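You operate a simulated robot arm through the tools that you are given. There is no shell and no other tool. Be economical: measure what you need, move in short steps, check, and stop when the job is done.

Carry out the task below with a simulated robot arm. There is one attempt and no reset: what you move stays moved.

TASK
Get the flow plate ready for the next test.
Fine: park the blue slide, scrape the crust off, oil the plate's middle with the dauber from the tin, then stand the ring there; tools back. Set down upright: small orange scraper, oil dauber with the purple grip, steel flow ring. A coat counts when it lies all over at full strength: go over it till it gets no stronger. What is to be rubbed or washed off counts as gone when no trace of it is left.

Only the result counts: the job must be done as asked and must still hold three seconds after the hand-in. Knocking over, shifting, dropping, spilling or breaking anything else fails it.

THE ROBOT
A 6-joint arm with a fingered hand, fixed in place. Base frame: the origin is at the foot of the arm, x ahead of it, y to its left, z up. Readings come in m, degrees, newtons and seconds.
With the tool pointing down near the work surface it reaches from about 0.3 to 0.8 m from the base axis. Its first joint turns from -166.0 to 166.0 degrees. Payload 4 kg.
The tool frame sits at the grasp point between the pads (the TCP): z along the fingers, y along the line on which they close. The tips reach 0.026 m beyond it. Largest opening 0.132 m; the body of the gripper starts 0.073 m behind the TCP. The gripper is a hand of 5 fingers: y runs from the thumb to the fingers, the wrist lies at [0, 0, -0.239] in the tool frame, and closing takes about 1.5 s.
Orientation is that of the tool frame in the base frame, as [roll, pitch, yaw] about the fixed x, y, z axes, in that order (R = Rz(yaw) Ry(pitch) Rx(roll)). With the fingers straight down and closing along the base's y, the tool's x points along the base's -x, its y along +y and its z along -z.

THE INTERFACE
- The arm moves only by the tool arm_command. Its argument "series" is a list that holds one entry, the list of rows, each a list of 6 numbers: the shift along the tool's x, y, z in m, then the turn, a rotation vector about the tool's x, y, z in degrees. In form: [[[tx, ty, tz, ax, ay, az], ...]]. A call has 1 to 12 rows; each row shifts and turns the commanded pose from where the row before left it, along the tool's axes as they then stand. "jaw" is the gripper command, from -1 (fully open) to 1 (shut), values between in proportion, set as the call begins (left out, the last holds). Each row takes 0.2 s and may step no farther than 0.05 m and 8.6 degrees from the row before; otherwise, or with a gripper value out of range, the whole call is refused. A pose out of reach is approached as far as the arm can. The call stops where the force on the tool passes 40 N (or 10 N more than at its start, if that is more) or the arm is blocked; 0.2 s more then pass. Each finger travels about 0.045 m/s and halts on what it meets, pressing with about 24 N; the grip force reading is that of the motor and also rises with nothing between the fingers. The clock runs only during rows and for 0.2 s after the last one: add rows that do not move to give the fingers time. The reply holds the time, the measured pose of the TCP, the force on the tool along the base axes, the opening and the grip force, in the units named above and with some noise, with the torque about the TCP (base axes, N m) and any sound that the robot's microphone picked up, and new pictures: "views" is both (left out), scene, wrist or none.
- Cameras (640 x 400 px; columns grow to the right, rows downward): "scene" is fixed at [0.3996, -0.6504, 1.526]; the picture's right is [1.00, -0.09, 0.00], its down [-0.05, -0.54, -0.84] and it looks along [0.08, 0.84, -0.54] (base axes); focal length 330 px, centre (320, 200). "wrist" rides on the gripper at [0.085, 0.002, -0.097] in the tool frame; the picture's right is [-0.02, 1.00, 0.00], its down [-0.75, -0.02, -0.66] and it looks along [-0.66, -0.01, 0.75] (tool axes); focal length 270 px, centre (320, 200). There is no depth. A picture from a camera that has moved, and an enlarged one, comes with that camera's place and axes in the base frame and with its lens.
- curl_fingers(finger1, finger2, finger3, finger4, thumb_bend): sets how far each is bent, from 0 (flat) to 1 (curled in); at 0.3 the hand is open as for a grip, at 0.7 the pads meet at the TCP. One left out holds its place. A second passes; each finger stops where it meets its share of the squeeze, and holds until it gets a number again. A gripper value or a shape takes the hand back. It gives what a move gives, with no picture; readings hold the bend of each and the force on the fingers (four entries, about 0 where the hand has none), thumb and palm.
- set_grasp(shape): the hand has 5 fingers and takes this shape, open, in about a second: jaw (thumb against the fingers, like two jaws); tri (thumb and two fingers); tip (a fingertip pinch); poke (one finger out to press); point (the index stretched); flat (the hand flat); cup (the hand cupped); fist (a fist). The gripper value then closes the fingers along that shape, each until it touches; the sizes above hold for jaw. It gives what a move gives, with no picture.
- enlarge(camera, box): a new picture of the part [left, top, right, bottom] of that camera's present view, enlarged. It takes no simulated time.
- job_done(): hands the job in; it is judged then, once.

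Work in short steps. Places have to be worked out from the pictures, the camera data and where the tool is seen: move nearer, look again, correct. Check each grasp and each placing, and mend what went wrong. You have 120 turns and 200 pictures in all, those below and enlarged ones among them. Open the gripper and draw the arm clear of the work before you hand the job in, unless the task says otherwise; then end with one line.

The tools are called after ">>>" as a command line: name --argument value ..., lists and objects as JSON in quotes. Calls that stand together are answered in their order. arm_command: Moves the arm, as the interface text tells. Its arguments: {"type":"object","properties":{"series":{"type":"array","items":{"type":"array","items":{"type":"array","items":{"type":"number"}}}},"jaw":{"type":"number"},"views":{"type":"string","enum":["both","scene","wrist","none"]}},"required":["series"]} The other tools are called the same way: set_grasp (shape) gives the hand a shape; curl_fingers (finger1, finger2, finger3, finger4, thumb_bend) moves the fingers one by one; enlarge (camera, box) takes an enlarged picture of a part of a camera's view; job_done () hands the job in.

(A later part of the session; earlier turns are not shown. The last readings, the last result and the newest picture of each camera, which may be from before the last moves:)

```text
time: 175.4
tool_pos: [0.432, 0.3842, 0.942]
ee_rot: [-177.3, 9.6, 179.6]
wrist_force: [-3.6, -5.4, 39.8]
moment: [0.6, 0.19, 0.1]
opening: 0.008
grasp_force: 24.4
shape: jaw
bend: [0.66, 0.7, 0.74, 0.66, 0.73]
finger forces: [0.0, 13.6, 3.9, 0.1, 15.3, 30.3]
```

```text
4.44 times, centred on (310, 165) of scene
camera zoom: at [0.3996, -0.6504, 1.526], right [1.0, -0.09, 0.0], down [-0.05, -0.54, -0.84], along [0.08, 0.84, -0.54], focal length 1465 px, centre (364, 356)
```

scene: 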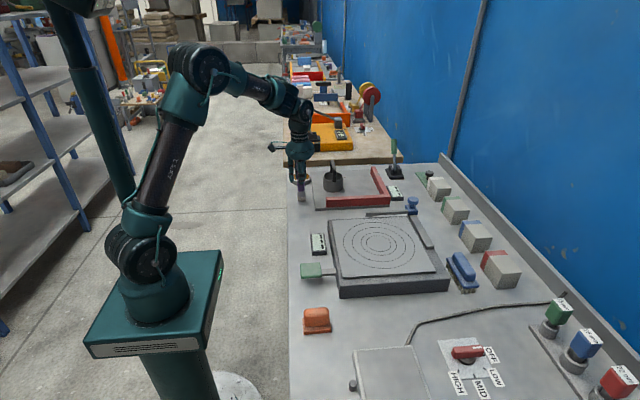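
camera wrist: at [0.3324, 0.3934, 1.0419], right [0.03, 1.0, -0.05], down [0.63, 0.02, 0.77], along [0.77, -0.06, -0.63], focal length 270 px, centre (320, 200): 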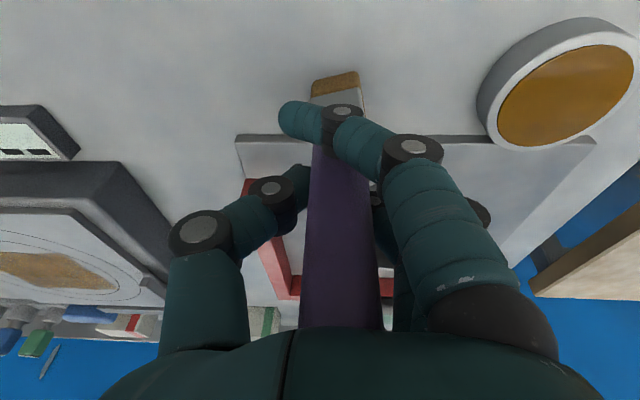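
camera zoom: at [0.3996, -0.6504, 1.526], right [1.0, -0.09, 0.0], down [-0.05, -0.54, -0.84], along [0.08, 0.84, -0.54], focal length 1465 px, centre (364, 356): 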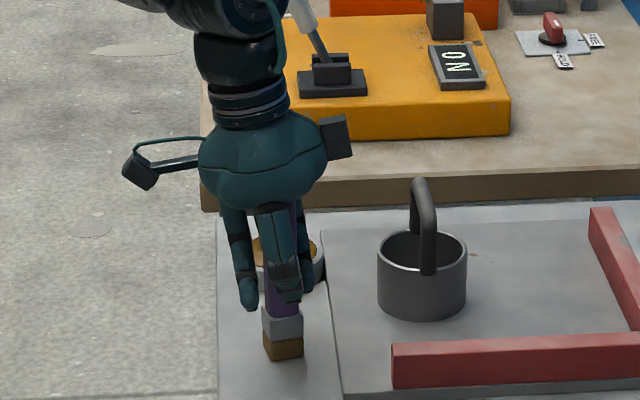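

On the table at the original spot. Ease to a light palm press and open the fingers.

>>> arm_command --series '[[[-0.0002, 0, -0.001, 0, 0, 0], [0, 0, 0, 0, 0, 0]]]' --views "none"

>>> arm_command --series '[[[0, 0, 0, 0, 0, 0], [0, 0, 0, 0, 0, 0], [0, 0, 0, 0, 0, 0], [0, 0, 0, 0, 0, 0], [0, 0, 0, 0, 0, 0], [0, 0, 0, 0, 0, 0], [0, 0, 0, 0, 0, 0], [0, 0, 0, 0, 0, 0]]]' --jaw -0.8 --views "wrist"

>>> enlarge --camera "scene" --box '[270, 120, 350, 210]'

```text
time: 176.0
tool_pos: [0.4321, 0.3846, 0.9414]
ee_rot: [-177.2, 9.6, 179.7]
wrist_force: [-3.0, -4.1, 45.0]
moment: [0.82, 0.19, 0.09]
opening: 0.008
grasp_force: 23.8
shape: jaw
bend: [0.66, 0.7, 0.74, 0.66, 0.73]
finger forces: [0.1, 14.5, 4.8, 0.0, 15.0, 34.8]
```

```text
time: 177.8
tool_pos: [0.4304, 0.384, 0.9413]
ee_rot: [-177.0, 9.4, 179.7]
wrist_force: [-2.7, -4.9, 45.2]
moment: [0.53, 0.57, 0.08]
opening: 0.1188
grasp_force: 0.2
shape: jaw
bend: [0.48, 0.48, 0.48, 0.48, 0.11]
finger forces: [0.0, 0.0, 0.2, 0.0, 0.0, 45.9]
camera wrist: at [0.3313, 0.3915, 1.0226], right [0.03, 1.0, -0.05], down [0.63, 0.02, 0.77], along [0.77, -0.06, -0.63], focal length 270 px, centre (320, 200)
```

wrist: 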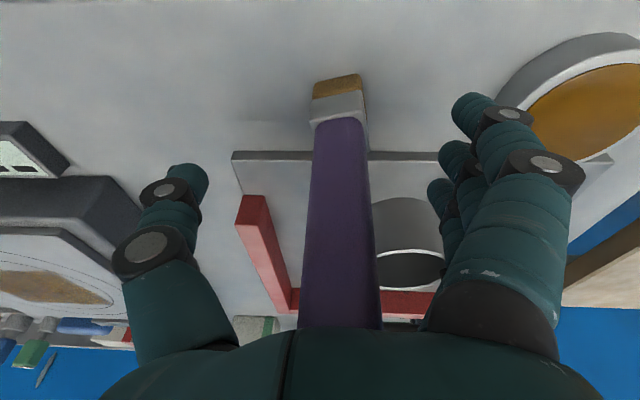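

```text
4.44 times, centred on (310, 165) of scene
camera zoom: at [0.3996, -0.6504, 1.526], right [1.0, -0.09, 0.0], down [-0.05, -0.54, -0.84], along [0.08, 0.84, -0.54], focal length 1465 px, centre (364, 356)
```

zoom: 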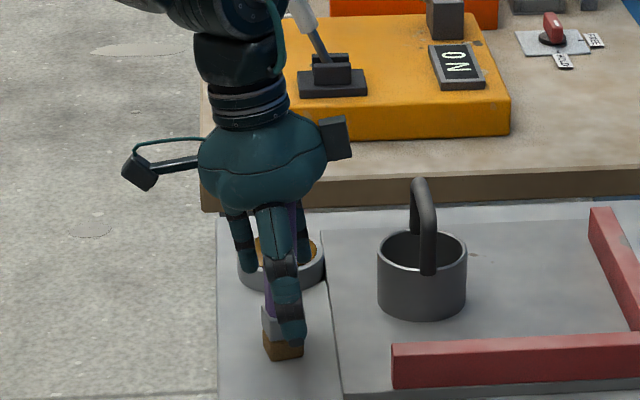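

Palm presses from above. I lift straight up, gently at first.

>>> arm_command --series '[[[-0.0003, -0.0001, -0.002, 0, 0, 0], [-0.0003, -0.0001, -0.002, 0, 0, 0], [-0.0005, -0.0002, -0.003, 0, 0, 0], [-0.0008, -0.0003, -0.005, 0, 0, 0]]]' --views "none"

>>> arm_command --series '[[[-0.0049, -0.0015, -0.0296, 0, 0, 0], [-0.0065, -0.002, -0.0394, 0, 0, 0], [-0.0073, -0.0023, -0.0443, 0, 0, 0]]]' --jaw -1 --views "wrist"

>>> enlarge --camera "scene" --box '[270, 120, 350, 210]'

```text
time: 178.8
tool_pos: [0.4317, 0.3841, 0.9512]
ee_rot: [-176.9, 9.4, 179.9]
wrist_force: [0.4, 0.4, -0.1]
moment: [0.03, -0.01, 0.01]
opening: 0.1188
grasp_force: 0.1
shape: jaw
bend: [0.48, 0.48, 0.48, 0.48, 0.11]
finger forces: [0.1, 0.1, 0.0, 0.0, 0.0, 0.1]
```

```text
time: 179.6
tool_pos: [0.432, 0.3854, 1.0677]
ee_rot: [-177.0, 9.4, 179.7]
wrist_force: [-0.5, -0.2, -1.2]
moment: [-0.01, -0.01, -0.03]
opening: 0.1318
grasp_force: 0.0
shape: jaw
bend: [0.3, 0.3, 0.3, 0.3, 0.3]
finger forces: [0.0, 0.0, 0.0, 0.0, 0.1, 0.0]
camera wrist: at [0.3314, 0.3922, 1.1493], right [0.03, 1.0, -0.05], down [0.64, 0.02, 0.77], along [0.77, -0.06, -0.63], focal length 270 px, centre (320, 200)
```

wrist: 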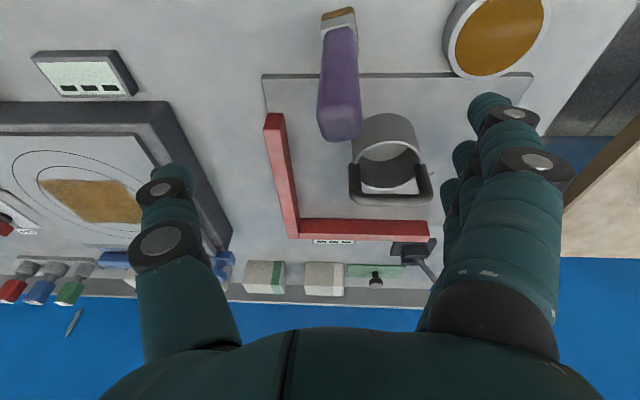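

```text
4.44 times, centred on (310, 165) of scene
camera zoom: at [0.3996, -0.6504, 1.526], right [1.0, -0.09, 0.0], down [-0.05, -0.54, -0.84], along [0.08, 0.84, -0.54], focal length 1465 px, centre (364, 356)
```

zoom: 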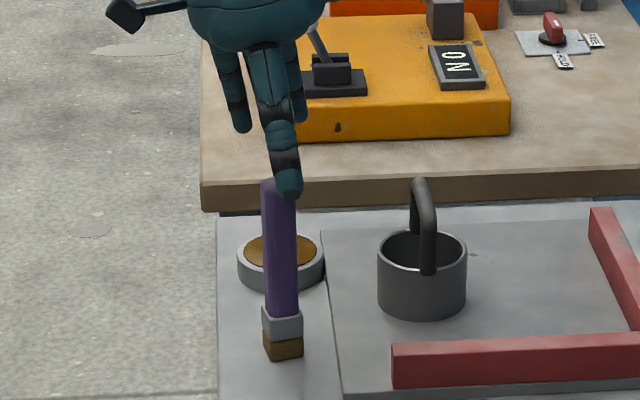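

Dauber stands upright in its place. For the ring I'll pinch its handle bar (runs along y, top z≈0.99) closing along x: I rise, square up the tool and yaw it 90°.

>>> arm_command --series '[[[-0.008, -0.0025, -0.0485, 0, 0, 0], [0, 0, 0, -2.8, 5, 0], [0, 0, 0, 0, 4.4, 0], [0, 0, 0, 0, 0, -8.5], [0, 0, 0, 0, 0, -8.5], [0, 0, 0, 0, 0, -8.5], [0, 0, 0, 0, 0, -8.5], [0, 0, 0, 0, 0, -8.5], [0, 0, 0, 0, 0, -8.5], [0, 0, 0, 0, 0, -8.5], [0, 0, 0, 0, 0, -8.5], [0, 0, 0, 0, 0, -8.5]]]' --views "wrist"

```text
time: 182.2
tool_pos: [0.4316, 0.3849, 1.1171]
ee_rot: [-179.9, -0.1, -103.8]
wrist_force: [0.3, -0.3, -0.3]
moment: [-0.01, 0.0, 0.01]
opening: 0.1318
grasp_force: 0.0
shape: jaw
bend: [0.3, 0.3, 0.3, 0.3, 0.3]
finger forces: [0.0, 0.0, 0.0, 0.1, 0.0, 0.0]
camera wrist: at [0.4088, 0.3034, 1.2141], right [-0.97, 0.26, 0.0], down [0.19, 0.73, 0.66], along [0.17, 0.63, -0.75], focal length 270 px, centre (320, 200)
```

wrist: 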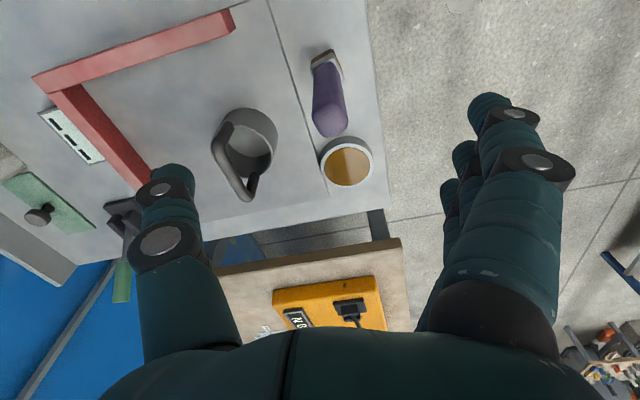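

Yaw works. I finish the rotation and move above the ring, with the hand partly closed so the fingers stay clear of the dauber.

>>> arm_command --series '[[[0, 0, 0, 0, 0, -6.9], [0, 0, 0, 0, 0, -6.9], [-0.0217, -0.036, 0, 0, 0, 0], [-0.0217, -0.036, 0, 0, 0, 0], [-0.0217, -0.036, 0, 0, 0, 0], [0, 0, 0, 0, 0, 0]]]' --jaw 0.0 --views "wrist"

>>> enlarge --camera "scene" --box '[280, 110, 400, 210]'

```text
time: 183.6
tool_pos: [0.5401, 0.4494, 1.1184]
ee_rot: [-180.0, -0.2, -90.0]
wrist_force: [-1.4, -0.5, -0.8]
moment: [-0.01, -0.01, 0.0]
opening: 0.0666
grasp_force: 0.0
shape: jaw
bend: [0.73, 0.73, 0.73, 0.73, 0.7]
finger forces: [0.0, 0.0, 0.0, 0.0, 0.1, 0.1]
camera wrist: at [0.5368, 0.3652, 1.214], right [-1.0, 0.02, 0.0], down [0.02, 0.76, 0.66], along [0.01, 0.66, -0.76], focal length 270 px, centre (320, 200)
```

wrist: 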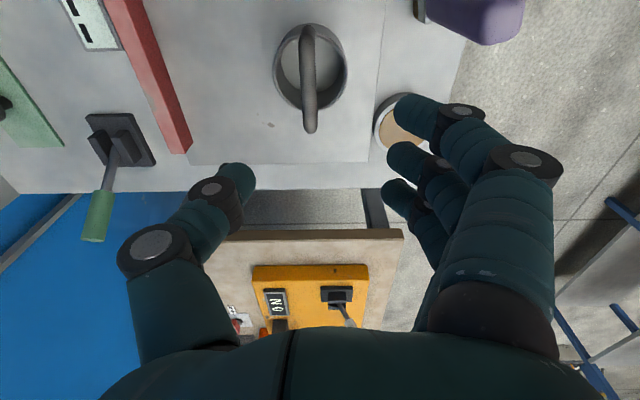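

```text
4.00 times, centred on (340, 160) of scene
camera zoom: at [0.3996, -0.6504, 1.526], right [1.0, -0.09, 0.0], down [-0.05, -0.54, -0.84], along [0.08, 0.84, -0.54], focal length 1318 px, centre (240, 360)
```

zoom: 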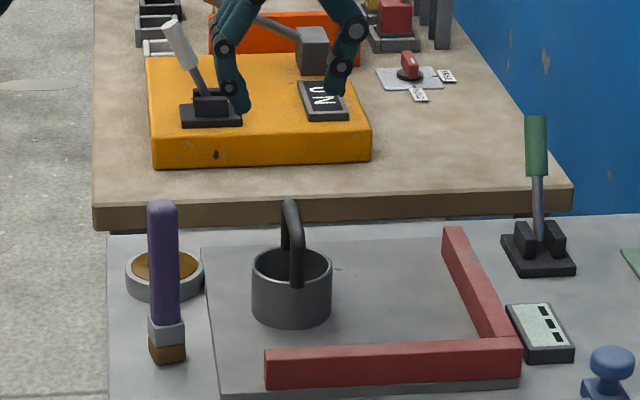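

The handle bar lies along y at x≈0.547, centre y≈0.441. I centre and descend to z≈0.98.

>>> arm_command --series '[[[0.008, -0.007, 0.03, 0, 0, 0], [0, 0, 0.04, 0, 0, 0], [0, 0, 0.04, 0, 0, 0], [0, 0, 0.022, 0, 0, 0]]]' --views "wrist"

>>> enlarge --camera "scene" --box '[280, 110, 400, 210]'

```text
time: 184.6
tool_pos: [0.5528, 0.4466, 0.9894]
ee_rot: [179.8, -0.3, -90.0]
wrist_force: [-0.4, 0.1, -0.1]
moment: [-0.02, -0.02, -0.02]
opening: 0.0665
grasp_force: 0.0
shape: jaw
bend: [0.73, 0.73, 0.73, 0.73, 0.7]
finger forces: [0.0, 0.0, 0.0, 0.1, 0.0, 0.0]
out of reach, approached as far as the arm can: row 4
camera wrist: at [0.5502, 0.3622, 1.0868], right [-1.0, 0.02, 0.0], down [0.02, 0.76, 0.65], along [0.01, 0.65, -0.76], focal length 270 px, centre (320, 200)
```

wrist: 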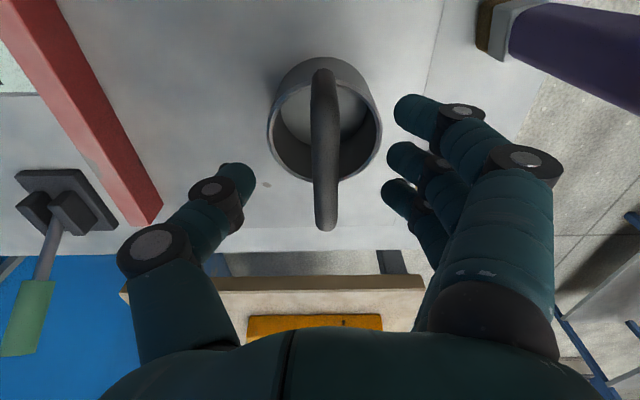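

```text
4.00 times, centred on (340, 160) of scene
camera zoom: at [0.3996, -0.6504, 1.526], right [1.0, -0.09, 0.0], down [-0.05, -0.54, -0.84], along [0.08, 0.84, -0.54], focal length 1318 px, centre (240, 360)
```

zoom: 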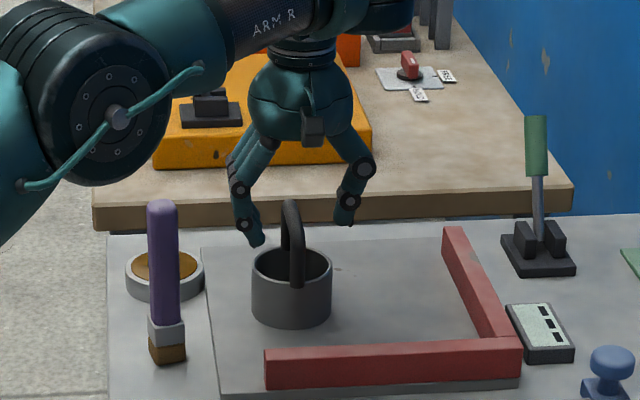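

The arm stopped ~3 mm short, but the fingertips are ~23 mm below the handle's top and aligned. I close on the bar.

>>> arm_command --series '[[[0, 0, 0, 0, 0, 0], [0, 0, 0, 0, 0, 0], [0, 0, 0, 0, 0, 0], [0, 0, 0, 0, 0, 0], [0, 0, 0, 0, 0, 0], [0, 0, 0, 0, 0, 0]]]' --jaw 1 --views "wrist"

>>> enlarge --camera "scene" --box '[280, 110, 400, 210]'

```text
time: 186.0
tool_pos: [0.5529, 0.4463, 0.9881]
ee_rot: [179.8, -0.3, -90.2]
wrist_force: [-0.4, -0.5, 0.7]
moment: [0.01, 0.0, 0.03]
opening: 0.0078
grasp_force: 23.8
shape: jaw
bend: [0.71, 0.71, 0.71, 0.71, 0.7]
finger forces: [4.8, 5.1, 5.3, 5.4, 20.5, 0.0]
camera wrist: at [0.5502, 0.3624, 1.0867], right [-1.0, 0.02, 0.0], down [0.02, 0.76, 0.65], along [0.01, 0.65, -0.76], focal length 270 px, centre (320, 200)
```

wrist: 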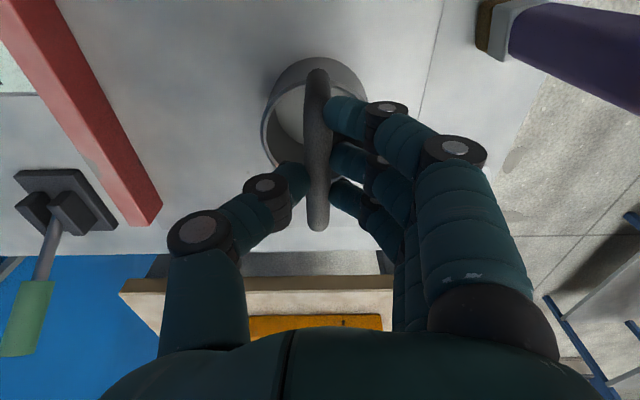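

```text
4.00 times, centred on (340, 160) of scene
camera zoom: at [0.3996, -0.6504, 1.526], right [1.0, -0.09, 0.0], down [-0.05, -0.54, -0.84], along [0.08, 0.84, -0.54], focal length 1318 px, centre (240, 360)
```

zoom: 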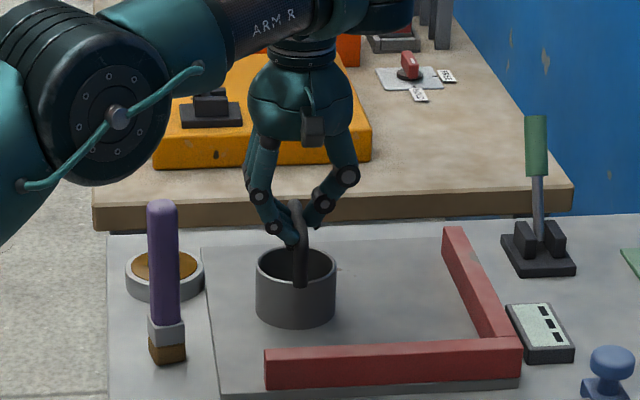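

All four fingers plus thumb hold the bar. Lift.

>>> arm_command --series '[[[0, 0, -0.015, 0, 0, 0], [0, 0, -0.03, 0, 0, 0], [0, 0, -0.04, 0, 0, 0], [0, 0, -0.03, 0, 0, 0]]]' --views "wrist"

>>> enlarge --camera "scene" --box '[280, 100, 400, 200]'

```text
time: 187.0
tool_pos: [0.5535, 0.445, 1.103]
ee_rot: [179.9, -0.2, -89.5]
wrist_force: [2.0, -1.6, -2.8]
moment: [0.08, 0.05, -0.03]
opening: 0.0077
grasp_force: 24.3
shape: jaw
bend: [0.71, 0.71, 0.71, 0.71, 0.7]
finger forces: [4.8, 5.0, 5.1, 4.8, 21.3, 0.1]
camera wrist: at [0.5512, 0.3616, 1.2005], right [-1.0, 0.01, 0.0], down [0.01, 0.76, 0.66], along [0.01, 0.65, -0.76], focal length 270 px, centre (320, 200)
```

wrist: 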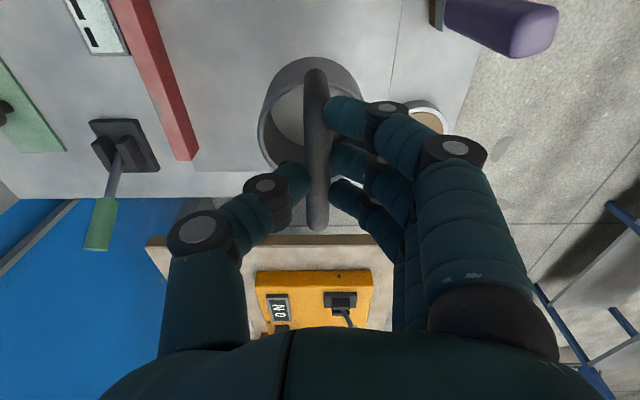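

```text
4.00 times, centred on (340, 150) of scene
camera zoom: at [0.3996, -0.6504, 1.526], right [1.0, -0.09, 0.0], down [-0.05, -0.54, -0.84], along [0.08, 0.84, -0.54], focal length 1318 px, centre (240, 400)
```

zoom: 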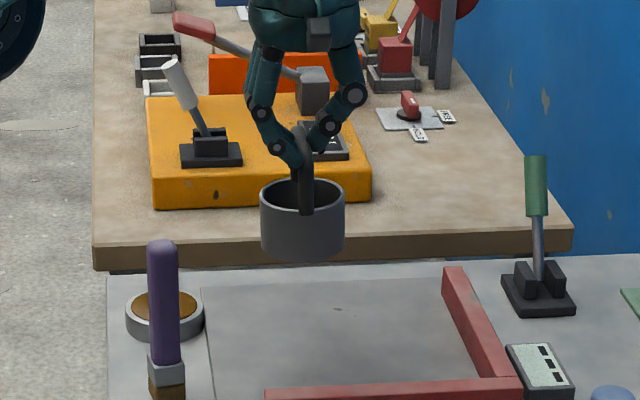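

Ring hangs almost upright. I carry it at this height to above the plate's centre.

>>> arm_command --series '[[[0.0431, -0.009, 0, 0, 0, 0], [0.0431, -0.009, 0, 0, 0, 0], [0.0431, -0.009, 0, 0, 0, 0], [0.0431, -0.009, 0, 0, 0, 0], [0.0431, -0.009, 0, 0, 0, 0], [0.0431, -0.009, 0, 0, 0, 0], [0.0431, -0.009, 0, 0, 0, 0], [0.0431, -0.009, 0, 0, 0, 0], [0.0431, -0.009, 0, 0, 0, 0], [0, 0, 0.03, 0, 0, 0]]]' --views "wrist"

>>> enlarge --camera "scene" --box '[330, 180, 440, 280]'

```text
time: 189.2
tool_pos: [0.6471, 0.0591, 1.0883]
ee_rot: [179.8, -0.2, -90.2]
wrist_force: [-0.6, 0.5, -1.9]
moment: [-0.02, 0.02, -0.05]
opening: 0.0077
grasp_force: 23.9
shape: jaw
bend: [0.71, 0.71, 0.71, 0.71, 0.7]
finger forces: [4.5, 5.0, 5.1, 4.9, 19.4, 0.0]
out of reach, approached as far as the arm can: row 10
camera wrist: at [0.6449, -0.0251, 1.1851], right [-1.0, 0.02, 0.0], down [0.02, 0.75, 0.66], along [0.01, 0.66, -0.75], focal length 270 px, centre (320, 200)
```

wrist: 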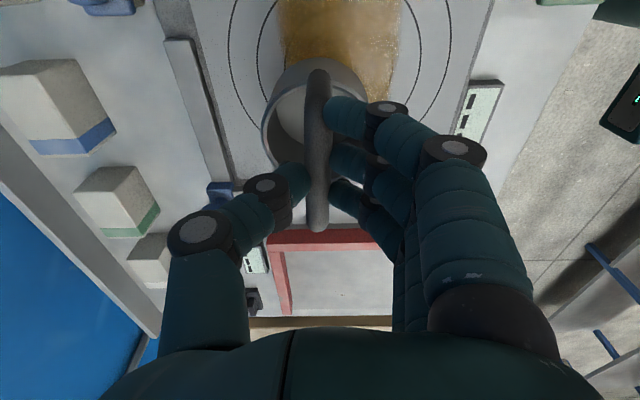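

```text
4.00 times, centred on (385, 230) of scene
camera zoom: at [0.3996, -0.6504, 1.526], right [1.0, -0.09, 0.0], down [-0.05, -0.54, -0.84], along [0.08, 0.84, -0.54], focal length 1318 px, centre (60, 80)
```

zoom: 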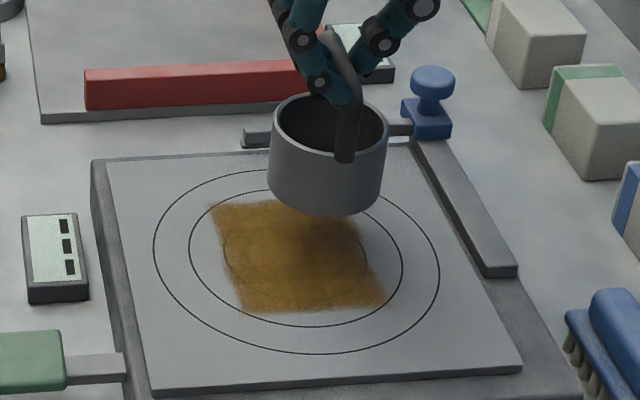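

Reach limit again with this yaw; the ring is round, so I rotate the hand back 68° at height before lowering.

>>> arm_command --series '[[[0, 0, -0.02, 0, 0, 0], [0, 0, 0, 0, 0, 8.5], [0, 0, 0, 0, 0, 8.5], [0, 0, 0, 0, 0, 8.5], [0, 0, 0, 0, 0, 8.5], [0, 0, 0, 0, 0, 8.5], [0, 0, 0, 0, 0, 8.5], [0, 0, 0, 0, 0, 8.5], [0, 0, 0, 0, 0, 8.5], [0, 0, 0, 0, 0, 8.5], [0, 0, 0, 0, 0, 8.5], [0, 0, 0, 0, 0, 5]]]' --views "wrist"

>>> enlarge --camera "scene" --box '[330, 180, 440, 280]'

```text
time: 191.8
tool_pos: [0.6471, 0.0596, 1.1077]
ee_rot: [-179.8, 0.0, 179.8]
wrist_force: [0.7, 0.2, -2.7]
moment: [0.01, 0.02, 0.02]
opening: 0.0076
grasp_force: 24.1
shape: jaw
bend: [0.71, 0.71, 0.71, 0.71, 0.7]
finger forces: [4.7, 5.1, 4.8, 4.8, 19.5, 0.0]
camera wrist: at [0.5623, 0.0624, 1.2049], right [0.02, 1.0, 0.0], down [0.75, -0.02, 0.66], along [0.66, -0.02, -0.75], focal length 270 px, centre (320, 200)
```

wrist: 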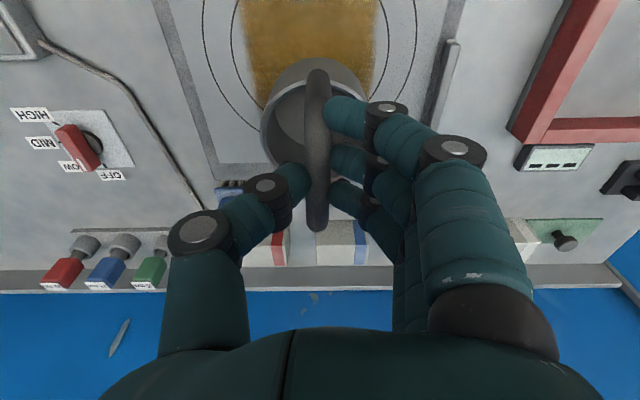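

```text
4.00 times, centred on (385, 230) of scene
camera zoom: at [0.3996, -0.6504, 1.526], right [1.0, -0.09, 0.0], down [-0.05, -0.54, -0.84], along [0.08, 0.84, -0.54], focal length 1318 px, centre (60, 80)
```

zoom: 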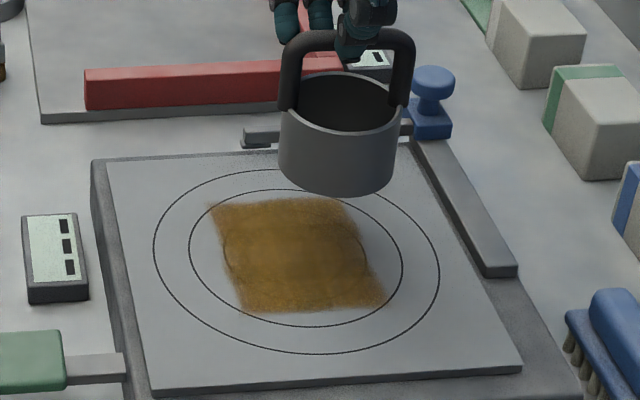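

Back at the normal yaw. I centre roughly and descend to ~15 mm above the plate.

>>> arm_command --series '[[[0.01, -0.0106, 0.02, 0, 0, 0], [0, 0, 0.02, 0, 0, 0], [0, 0, 0.008, 0, 0, 0]]]' --views "wrist"

>>> enlarge --camera "scene" --box '[330, 180, 440, 280]'

```text
time: 192.6
tool_pos: [0.6571, 0.0512, 1.0773]
ee_rot: [-179.8, -0.2, 179.9]
wrist_force: [0.0, 0.2, -3.2]
moment: [0.02, 0.02, 0.0]
opening: 0.0074
grasp_force: 24.2
shape: jaw
bend: [0.71, 0.71, 0.71, 0.71, 0.7]
finger forces: [4.7, 5.1, 4.9, 4.8, 19.4, 0.0]
out of reach, approached as far as the arm can: row 1, 2, 3
camera wrist: at [0.5723, 0.0532, 1.174], right [0.02, 1.0, 0.0], down [0.75, -0.01, 0.66], along [0.66, -0.02, -0.75], focal length 270 px, centre (320, 200)
```

wrist: 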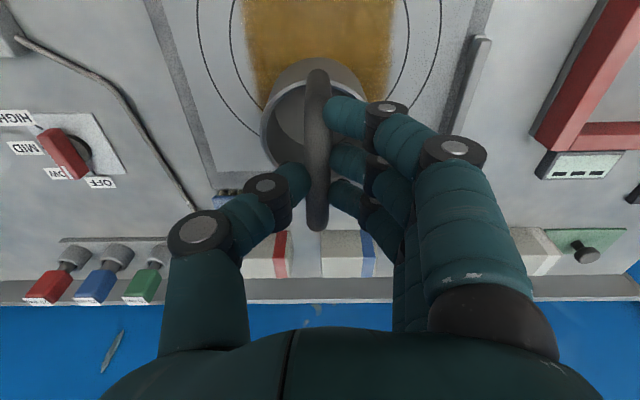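

```text
4.00 times, centred on (385, 230) of scene
camera zoom: at [0.3996, -0.6504, 1.526], right [1.0, -0.09, 0.0], down [-0.05, -0.54, -0.84], along [0.08, 0.84, -0.54], focal length 1318 px, centre (60, 80)
```

zoom: 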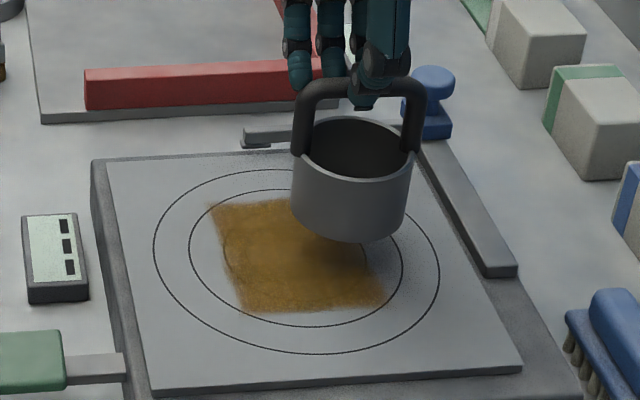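

Still limited – the arm seems to be in a different configuration. I look at the whole scene.

>>> arm_command --series '[[[0, 0, -0.03, 0, 0, 0]]]' --views "scene"

```text
time: 193.0
tool_pos: [0.6566, 0.0498, 1.1074]
ee_rot: [-179.8, 0.0, 179.9]
wrist_force: [0.6, -0.3, -2.4]
moment: [0.01, 0.04, 0.0]
opening: 0.0078
grasp_force: 23.8
shape: jaw
bend: [0.71, 0.71, 0.71, 0.71, 0.7]
finger forces: [4.9, 5.1, 4.9, 4.8, 19.4, 0.1]
```

scene: 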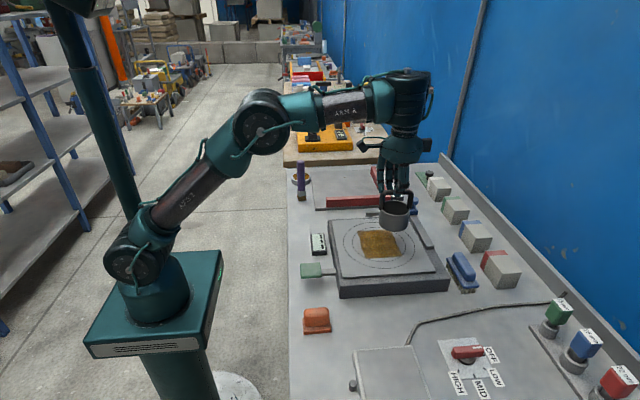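

Something limits the wrist in this configuration. I test reach by rising and retracting in x.

>>> arm_command --series '[[[0, 0, -0.04, 0, 0, 0], [0, 0, -0.04, 0, 0, 0], [0.04, 0, 0, 0, 0, 0], [0.04, 0, 0, 0, 0, 0], [0.04, 0, 0, 0, 0, 0]]]' --views "scene"

>>> enlarge --camera "scene" --box '[220, 20, 460, 220]'

```text
time: 194.2
tool_pos: [0.5436, 0.0484, 1.186]
ee_rot: [-179.9, 0.0, 174.4]
wrist_force: [-7.4, 1.3, -2.3]
moment: [-0.2, -0.55, 0.13]
opening: 0.0078
grasp_force: 23.8
shape: jaw
bend: [0.71, 0.71, 0.71, 0.71, 0.7]
finger forces: [5.3, 4.9, 5.2, 4.8, 19.2, 0.1]
```

scene: 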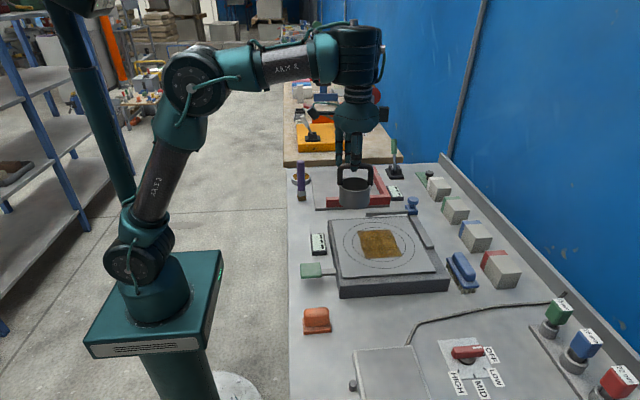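

```text
2.00 times, centred on (340, 120) of scene
camera zoom: at [0.3996, -0.6504, 1.526], right [1.0, -0.09, 0.0], down [-0.05, -0.54, -0.84], along [0.08, 0.84, -0.54], focal length 659 px, centre (280, 360)
```

zoom: 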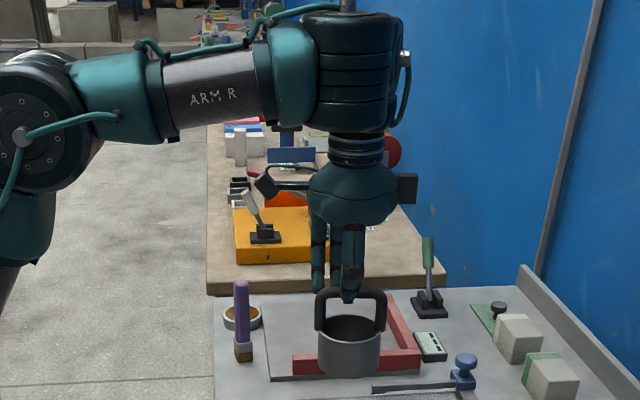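

No reach complaint here, but the yaw is still settling. I wait a moment, then approach the target again from this side.

>>> arm_command --series '[[[0, 0, 0, 0, 0, 0], [0, 0, 0, 0, 0, 0], [0, 0, 0, 0, 0, 0]]]' --views "none"

>>> arm_command --series '[[[0, 0, 0.03, 0, 0, 0], [0, 0, 0.03, 0, 0, 0], [-0.03, 0, 0.03, 0, 0, 0], [-0.03, 0, 0, 0, 0, 0], [-0.03, 0, 0, 0, 0, 0]]]' --views "wrist"

>>> enlarge --camera "scene" --box '[330, 180, 440, 280]'

```text
time: 195.0
tool_pos: [0.5365, 0.0511, 1.1869]
ee_rot: [-179.8, 0.0, 180.0]
wrist_force: [-0.2, -0.9, -2.8]
moment: [0.01, 0.04, 0.01]
opening: 0.0079
grasp_force: 24.6
shape: jaw
bend: [0.71, 0.71, 0.71, 0.71, 0.7]
finger forces: [5.3, 5.1, 4.9, 4.9, 19.4, 0.0]
```

```text
time: 196.2
tool_pos: [0.6553, 0.0534, 1.1386]
ee_rot: [-179.8, 0.1, 180.0]
wrist_force: [0.3, 0.1, -2.8]
moment: [0.0, 0.03, 0.02]
opening: 0.0075
grasp_force: 23.3
shape: jaw
bend: [0.71, 0.71, 0.71, 0.71, 0.7]
finger forces: [5.4, 5.0, 4.9, 4.8, 19.5, 0.0]
out of reach, approached as far as the arm can: row 1, 2, 3
camera wrist: at [0.5691, 0.0563, 1.2348], right [0.02, 1.0, 0.0], down [0.75, -0.01, 0.66], along [0.66, -0.02, -0.75], focal length 270 px, centre (320, 200)
```

wrist: 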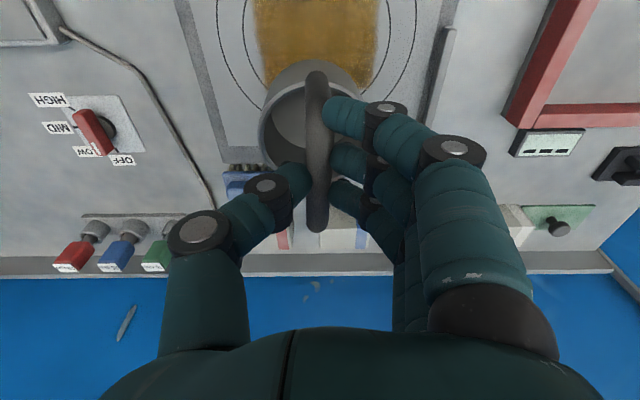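

```text
4.00 times, centred on (385, 230) of scene
camera zoom: at [0.3996, -0.6504, 1.526], right [1.0, -0.09, 0.0], down [-0.05, -0.54, -0.84], along [0.08, 0.84, -0.54], focal length 1318 px, centre (60, 80)
```

zoom: 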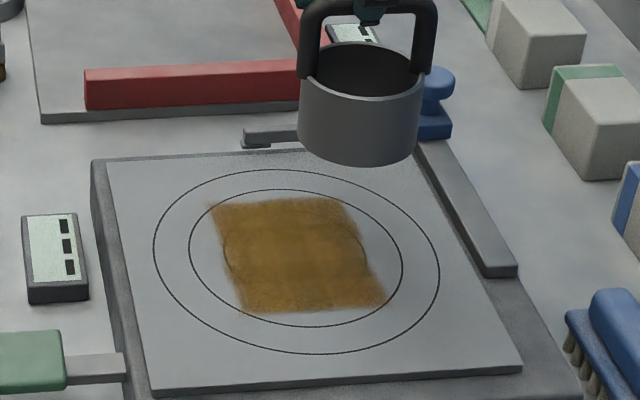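

The arm's wrist limit keeps it out at r≈0.68 when low. Tilting the tool 8° (tips inward) should relieve it; the ring then just rocks flat on release. I test that and descend.

>>> arm_command --series '[[[0, 0, 0, 0, 8, 0], [-0.0042, 0, 0.03, 0, 0, 0], [-0.0042, 0, 0.03, 0, 0, 0]]]' --views "wrist"

>>> enlarge --camera "scene" --box '[330, 180, 440, 280]'

```text
time: 197.0
tool_pos: [0.663, 0.0484, 1.0775]
ee_rot: [-178.7, -4.9, 179.8]
wrist_force: [0.0, -1.0, -2.4]
moment: [0.01, -0.05, 0.01]
opening: 0.0075
grasp_force: 24.7
shape: jaw
bend: [0.71, 0.71, 0.71, 0.71, 0.7]
finger forces: [5.1, 5.2, 4.9, 4.9, 19.1, 0.0]
out of reach, approached as far as the arm can: row 1
camera wrist: at [0.5857, 0.0531, 1.1813], right [0.02, 1.0, -0.02], down [0.81, 0.0, 0.59], along [0.59, -0.03, -0.81], focal length 270 px, centre (320, 200)
```

wrist: 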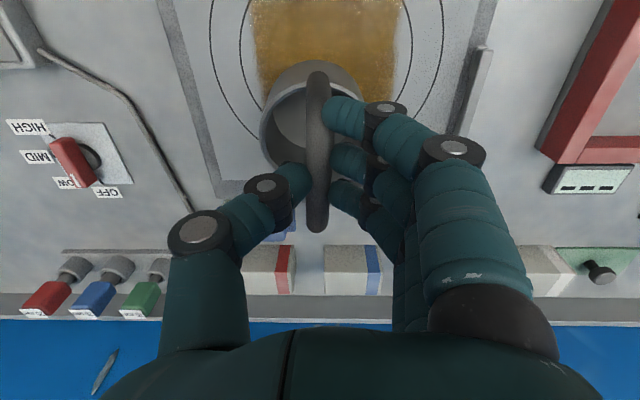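

```text
4.00 times, centred on (385, 230) of scene
camera zoom: at [0.3996, -0.6504, 1.526], right [1.0, -0.09, 0.0], down [-0.05, -0.54, -0.84], along [0.08, 0.84, -0.54], focal length 1318 px, centre (60, 80)
```

zoom: 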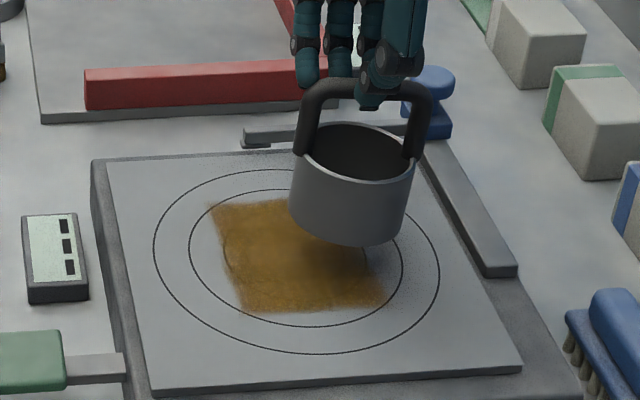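

The first tilt was cut by full stretch, but lowering worked at 5°. I tilt 5° more here and retract in x toward the centre.

>>> arm_command --series '[[[0, 0, 0, -1, 5.5, 0], [0.0148, 0, 0.0026, 0, 0, 0], [0.0148, 0, 0.0026, 0, 0, 0], [-0.0017, 0, 0.0099, 0, 0, 0]]]' --views "none"

>>> enlarge --camera "scene" --box '[330, 180, 440, 280]'

```text
time: 198.0
tool_pos: [0.6393, 0.0482, 1.065]
ee_rot: [-178.6, -7.6, 179.7]
wrist_force: [0.6, 0.9, -2.7]
moment: [0.02, -0.03, -0.03]
opening: 0.0076
grasp_force: 24.2
shape: jaw
bend: [0.71, 0.71, 0.71, 0.71, 0.7]
finger forces: [4.8, 5.3, 5.0, 4.8, 18.7, 0.0]
out of reach, approached as far as the arm can: row 1
```

```text
4.00 times, centred on (385, 230) of scene
camera zoom: at [0.3996, -0.6504, 1.526], right [1.0, -0.09, 0.0], down [-0.05, -0.54, -0.84], along [0.08, 0.84, -0.54], focal length 1318 px, centre (60, 80)
```

zoom: 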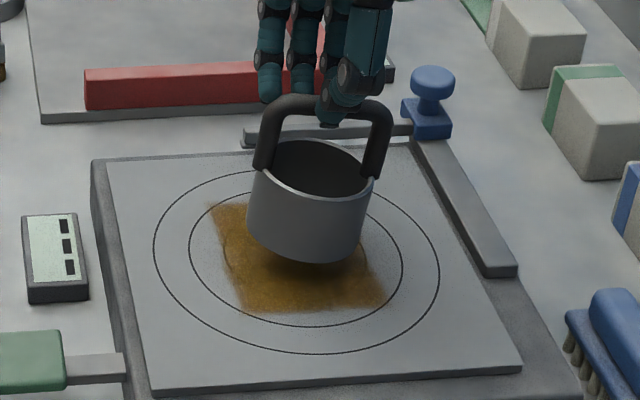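

Now it reaches: ring is over the centre. I try to level it by tilting back 4°.

>>> arm_command --series '[[[0, 0, 0, 1, -4, 0]]]' --views "none"

```text
time: 198.4
tool_pos: [0.6398, 0.0467, 1.0654]
ee_rot: [-177.5, -3.9, 179.7]
wrist_force: [0.7, -0.1, -3.5]
moment: [-0.01, -0.01, 0.02]
opening: 0.0072
grasp_force: 24.2
shape: jaw
bend: [0.71, 0.71, 0.71, 0.71, 0.7]
finger forces: [4.9, 5.2, 4.8, 4.7, 18.8, 0.0]
```

Works. Level fully and check.

>>> arm_command --series '[[[0, 0, 0, -2.4, -4, 0]]]' --views "wrist"

>>> enlarge --camera "scene" --box '[330, 180, 440, 280]'

```text
time: 198.8
tool_pos: [0.6568, 0.0507, 1.0813]
ee_rot: [-180.0, 0.0, -179.9]
wrist_force: [-0.3, 0.0, -2.8]
moment: [0.02, 0.05, 0.0]
opening: 0.0074
grasp_force: 24.7
shape: jaw
bend: [0.71, 0.71, 0.71, 0.71, 0.7]
finger forces: [5.0, 5.3, 4.8, 4.7, 18.7, 0.0]
out of reach, approached as far as the arm can: row 1
camera wrist: at [0.571, 0.0519, 1.177], right [0.02, 1.0, 0.0], down [0.75, -0.02, 0.66], along [0.66, -0.01, -0.75], focal length 270 px, centre (320, 200)
```

wrist: 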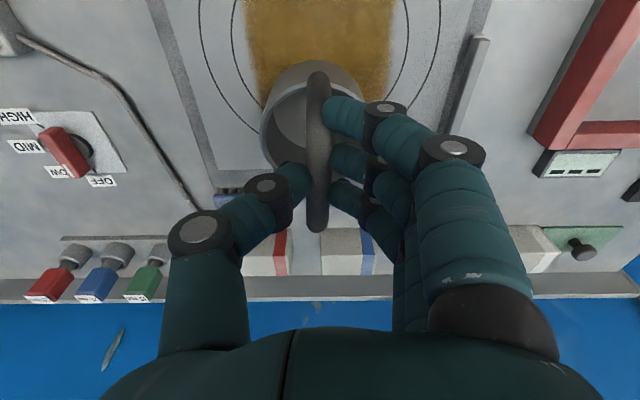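

```text
4.00 times, centred on (385, 230) of scene
camera zoom: at [0.3996, -0.6504, 1.526], right [1.0, -0.09, 0.0], down [-0.05, -0.54, -0.84], along [0.08, 0.84, -0.54], focal length 1318 px, centre (60, 80)
```

zoom: 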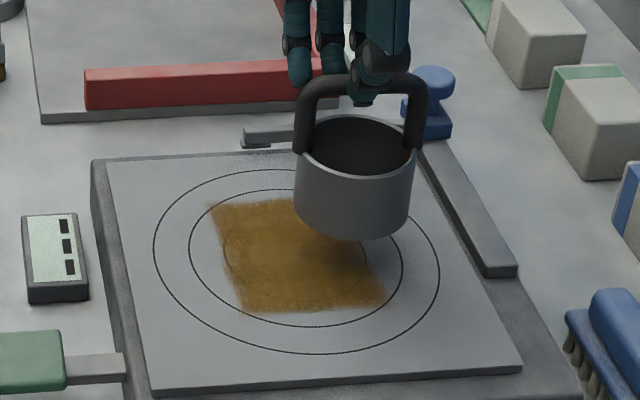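

Exactly vertical is what trips the limit; a small roll of 2.5° may be enough. I apply that and move back to the centre.

>>> arm_command --series '[[[0, 0, 0, 2.5, 2, 0], [0.011, -0.002, 0.008, 0, 0, 0], [0.008, 0, 0.008, 0, 0, 0]]]' --views "none"

>>> enlarge --camera "scene" --box '[330, 180, 440, 280]'

```text
time: 199.6
tool_pos: [0.6464, 0.0477, 1.0752]
ee_rot: [-177.5, -1.9, 179.9]
wrist_force: [-0.1, 0.1, -3.3]
moment: [-0.03, -0.01, 0.0]
opening: 0.0073
grasp_force: 23.8
shape: jaw
bend: [0.71, 0.71, 0.71, 0.71, 0.7]
finger forces: [5.0, 5.3, 4.8, 4.7, 18.6, 0.0]
out of reach, approached as far as the arm can: row 3
```

```text
4.00 times, centred on (385, 230) of scene
camera zoom: at [0.3996, -0.6504, 1.526], right [1.0, -0.09, 0.0], down [-0.05, -0.54, -0.84], along [0.08, 0.84, -0.54], focal length 1318 px, centre (60, 80)
```

zoom: 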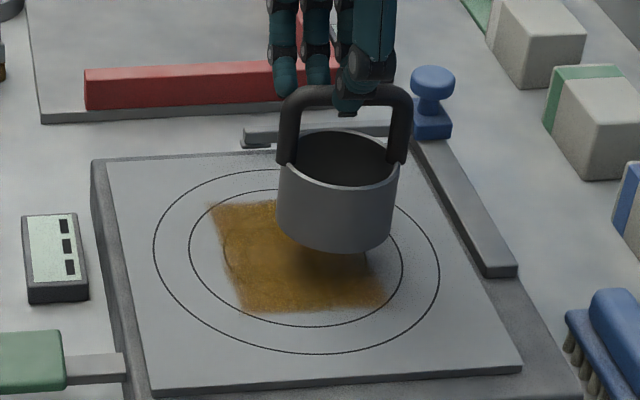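

Each degree of tilt buys reach; I go to ~9° tilt, recentre and lower to ~8 mm above the plate.

>>> arm_command --series '[[[0, 0, 0, -1, 7, 0], [0.0079, 0.002, 0.0012, 0, 0, 0], [-0.0016, 0, 0.0099, 0, 0, 0], [-0.0012, 0, 0.0079, 0, 0, 0]]]' --views "wrist"

>>> enlarge --camera "scene" --box '[330, 180, 440, 280]'

```text
time: 200.6
tool_pos: [0.6377, 0.0491, 1.0562]
ee_rot: [-178.5, -8.8, 179.7]
wrist_force: [-1.3, -0.4, -2.8]
moment: [0.01, 0.0, 0.01]
opening: 0.0073
grasp_force: 23.5
shape: jaw
bend: [0.71, 0.71, 0.71, 0.71, 0.7]
finger forces: [4.9, 5.2, 4.9, 4.8, 18.3, 0.1]
camera wrist: at [0.5693, 0.054, 1.1645], right [0.02, 1.0, -0.03], down [0.84, 0.0, 0.54], along [0.54, -0.04, -0.84], focal length 270 px, centre (320, 200)
```

wrist: 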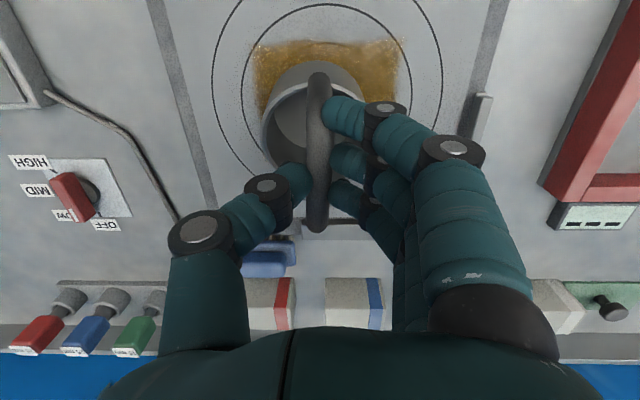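

```text
4.00 times, centred on (385, 230) of scene
camera zoom: at [0.3996, -0.6504, 1.526], right [1.0, -0.09, 0.0], down [-0.05, -0.54, -0.84], along [0.08, 0.84, -0.54], focal length 1318 px, centre (60, 80)
```

zoom: 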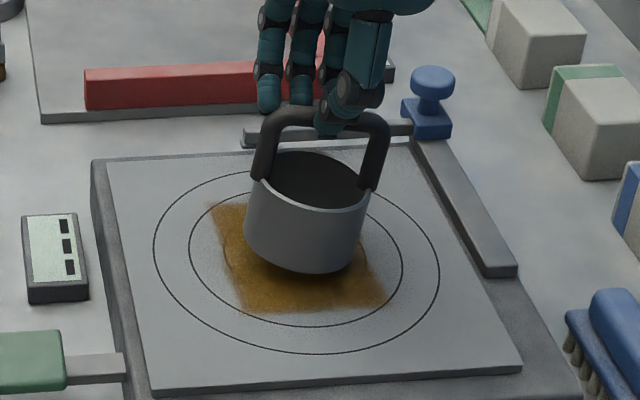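

Nearly centred; shift -8 mm in y and lower to contact.

>>> arm_command --series '[[[-0.0005, -0.008, 0.003, 0, 0, 0], [-0.0003, 0, 0.002, 0, 0, 0], [-0.0003, 0, 0.002, 0, 0, 0]]]' --views "none"

>>> enlarge --camera "scene" --box '[330, 180, 440, 280]'

```text
time: 201.4
tool_pos: [0.6378, 0.0407, 1.049]
ee_rot: [-178.6, -8.8, 179.8]
wrist_force: [-0.2, 0.2, -3.2]
moment: [0.05, -0.01, 0.01]
opening: 0.0074
grasp_force: 24.0
shape: jaw
bend: [0.71, 0.71, 0.71, 0.71, 0.7]
finger forces: [4.8, 5.2, 4.8, 4.8, 18.3, 0.0]
```

```text
4.00 times, centred on (385, 230) of scene
camera zoom: at [0.3996, -0.6504, 1.526], right [1.0, -0.09, 0.0], down [-0.05, -0.54, -0.84], along [0.08, 0.84, -0.54], focal length 1318 px, centre (60, 80)
```

zoom: 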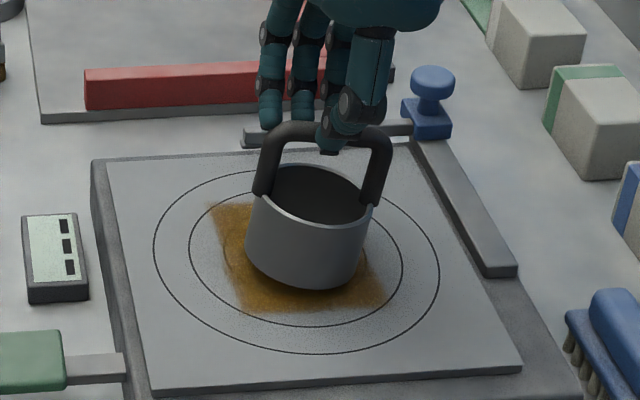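

Well centred. Continue lowering to touch.

>>> arm_command --series '[[[0.0017, 0, 0.0023, 0, 0, 0], [-0.0003, 0, 0.002, 0, 0, 0], [-0.0003, 0, 0.002, 0, 0, 0]]]' --views "none"

>>> arm_command --series '[[[-0.0003, 0, 0.002, 0, 0, 0], [-0.0003, 0, 0.002, 0, 0, 0]]]' --views "none"

>>> enlarge --camera "scene" --box '[330, 180, 440, 280]'

```text
time: 202.2
tool_pos: [0.6373, 0.0397, 1.0435]
ee_rot: [-178.5, -8.7, 179.6]
wrist_force: [-0.2, -0.3, -3.1]
moment: [0.0, -0.02, 0.04]
opening: 0.0072
grasp_force: 24.3
shape: jaw
bend: [0.71, 0.71, 0.71, 0.71, 0.7]
finger forces: [4.8, 5.2, 4.8, 4.7, 18.5, 0.0]
```

```text
time: 202.8
tool_pos: [0.6371, 0.0411, 1.041]
ee_rot: [-178.3, -8.6, 179.8]
wrist_force: [-3.7, -1.0, 12.2]
moment: [0.01, 0.12, 0.03]
opening: 0.0075
grasp_force: 24.0
shape: jaw
bend: [0.71, 0.71, 0.71, 0.71, 0.7]
finger forces: [7.4, 6.2, 5.9, 5.9, 25.9, 0.0]
```

```text
4.00 times, centred on (385, 230) of scene
camera zoom: at [0.3996, -0.6504, 1.526], right [1.0, -0.09, 0.0], down [-0.05, -0.54, -0.84], along [0.08, 0.84, -0.54], focal length 1318 px, centre (60, 80)
```

zoom: 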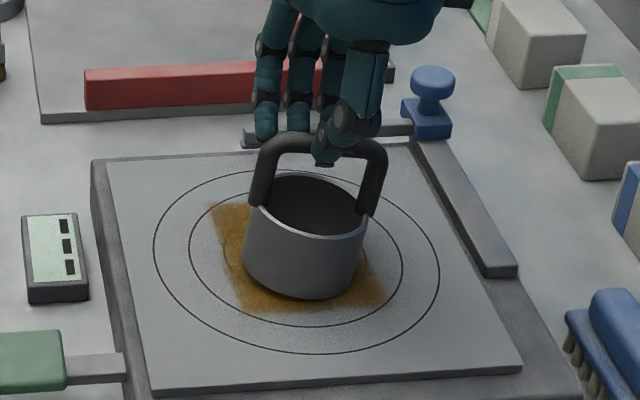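

Touching, but ~9 mm too far toward -y. I lift 4 mm, shift +9 mm in y and set down again.

>>> arm_command --series '[[[0.0006, 0, -0.004, 0, 0, 0], [0, 0.009, 0, 0, 0, 0], [-0.0006, 0, 0.004, 0, 0, 0], [-0.0002, 0, 0.001, 0, 0, 0]]]' --views "none"

>>> enlarge --camera "scene" --box '[330, 180, 440, 280]'

```text
time: 203.8
tool_pos: [0.6355, 0.0496, 1.0392]
ee_rot: [-178.4, -8.5, 179.6]
wrist_force: [-6.9, -2.4, 23.5]
moment: [-0.06, 0.22, -0.01]
opening: 0.0082
grasp_force: 23.7
shape: jaw
bend: [0.71, 0.71, 0.71, 0.71, 0.71]
finger forces: [9.4, 6.9, 6.4, 6.4, 30.5, 0.1]
```

```text
4.00 times, centred on (385, 230) of scene
camera zoom: at [0.3996, -0.6504, 1.526], right [1.0, -0.09, 0.0], down [-0.05, -0.54, -0.84], along [0.08, 0.84, -0.54], focal length 1318 px, centre (60, 80)
```

zoom: 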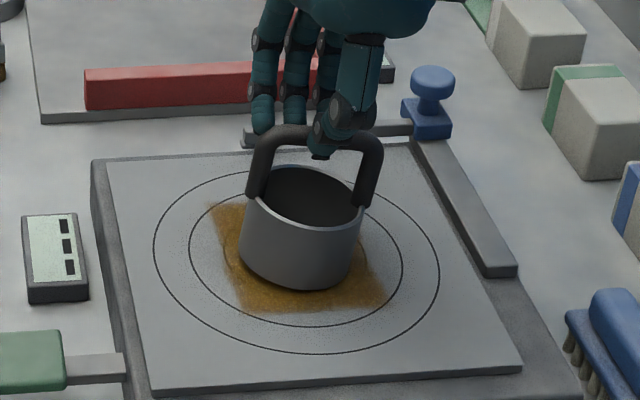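

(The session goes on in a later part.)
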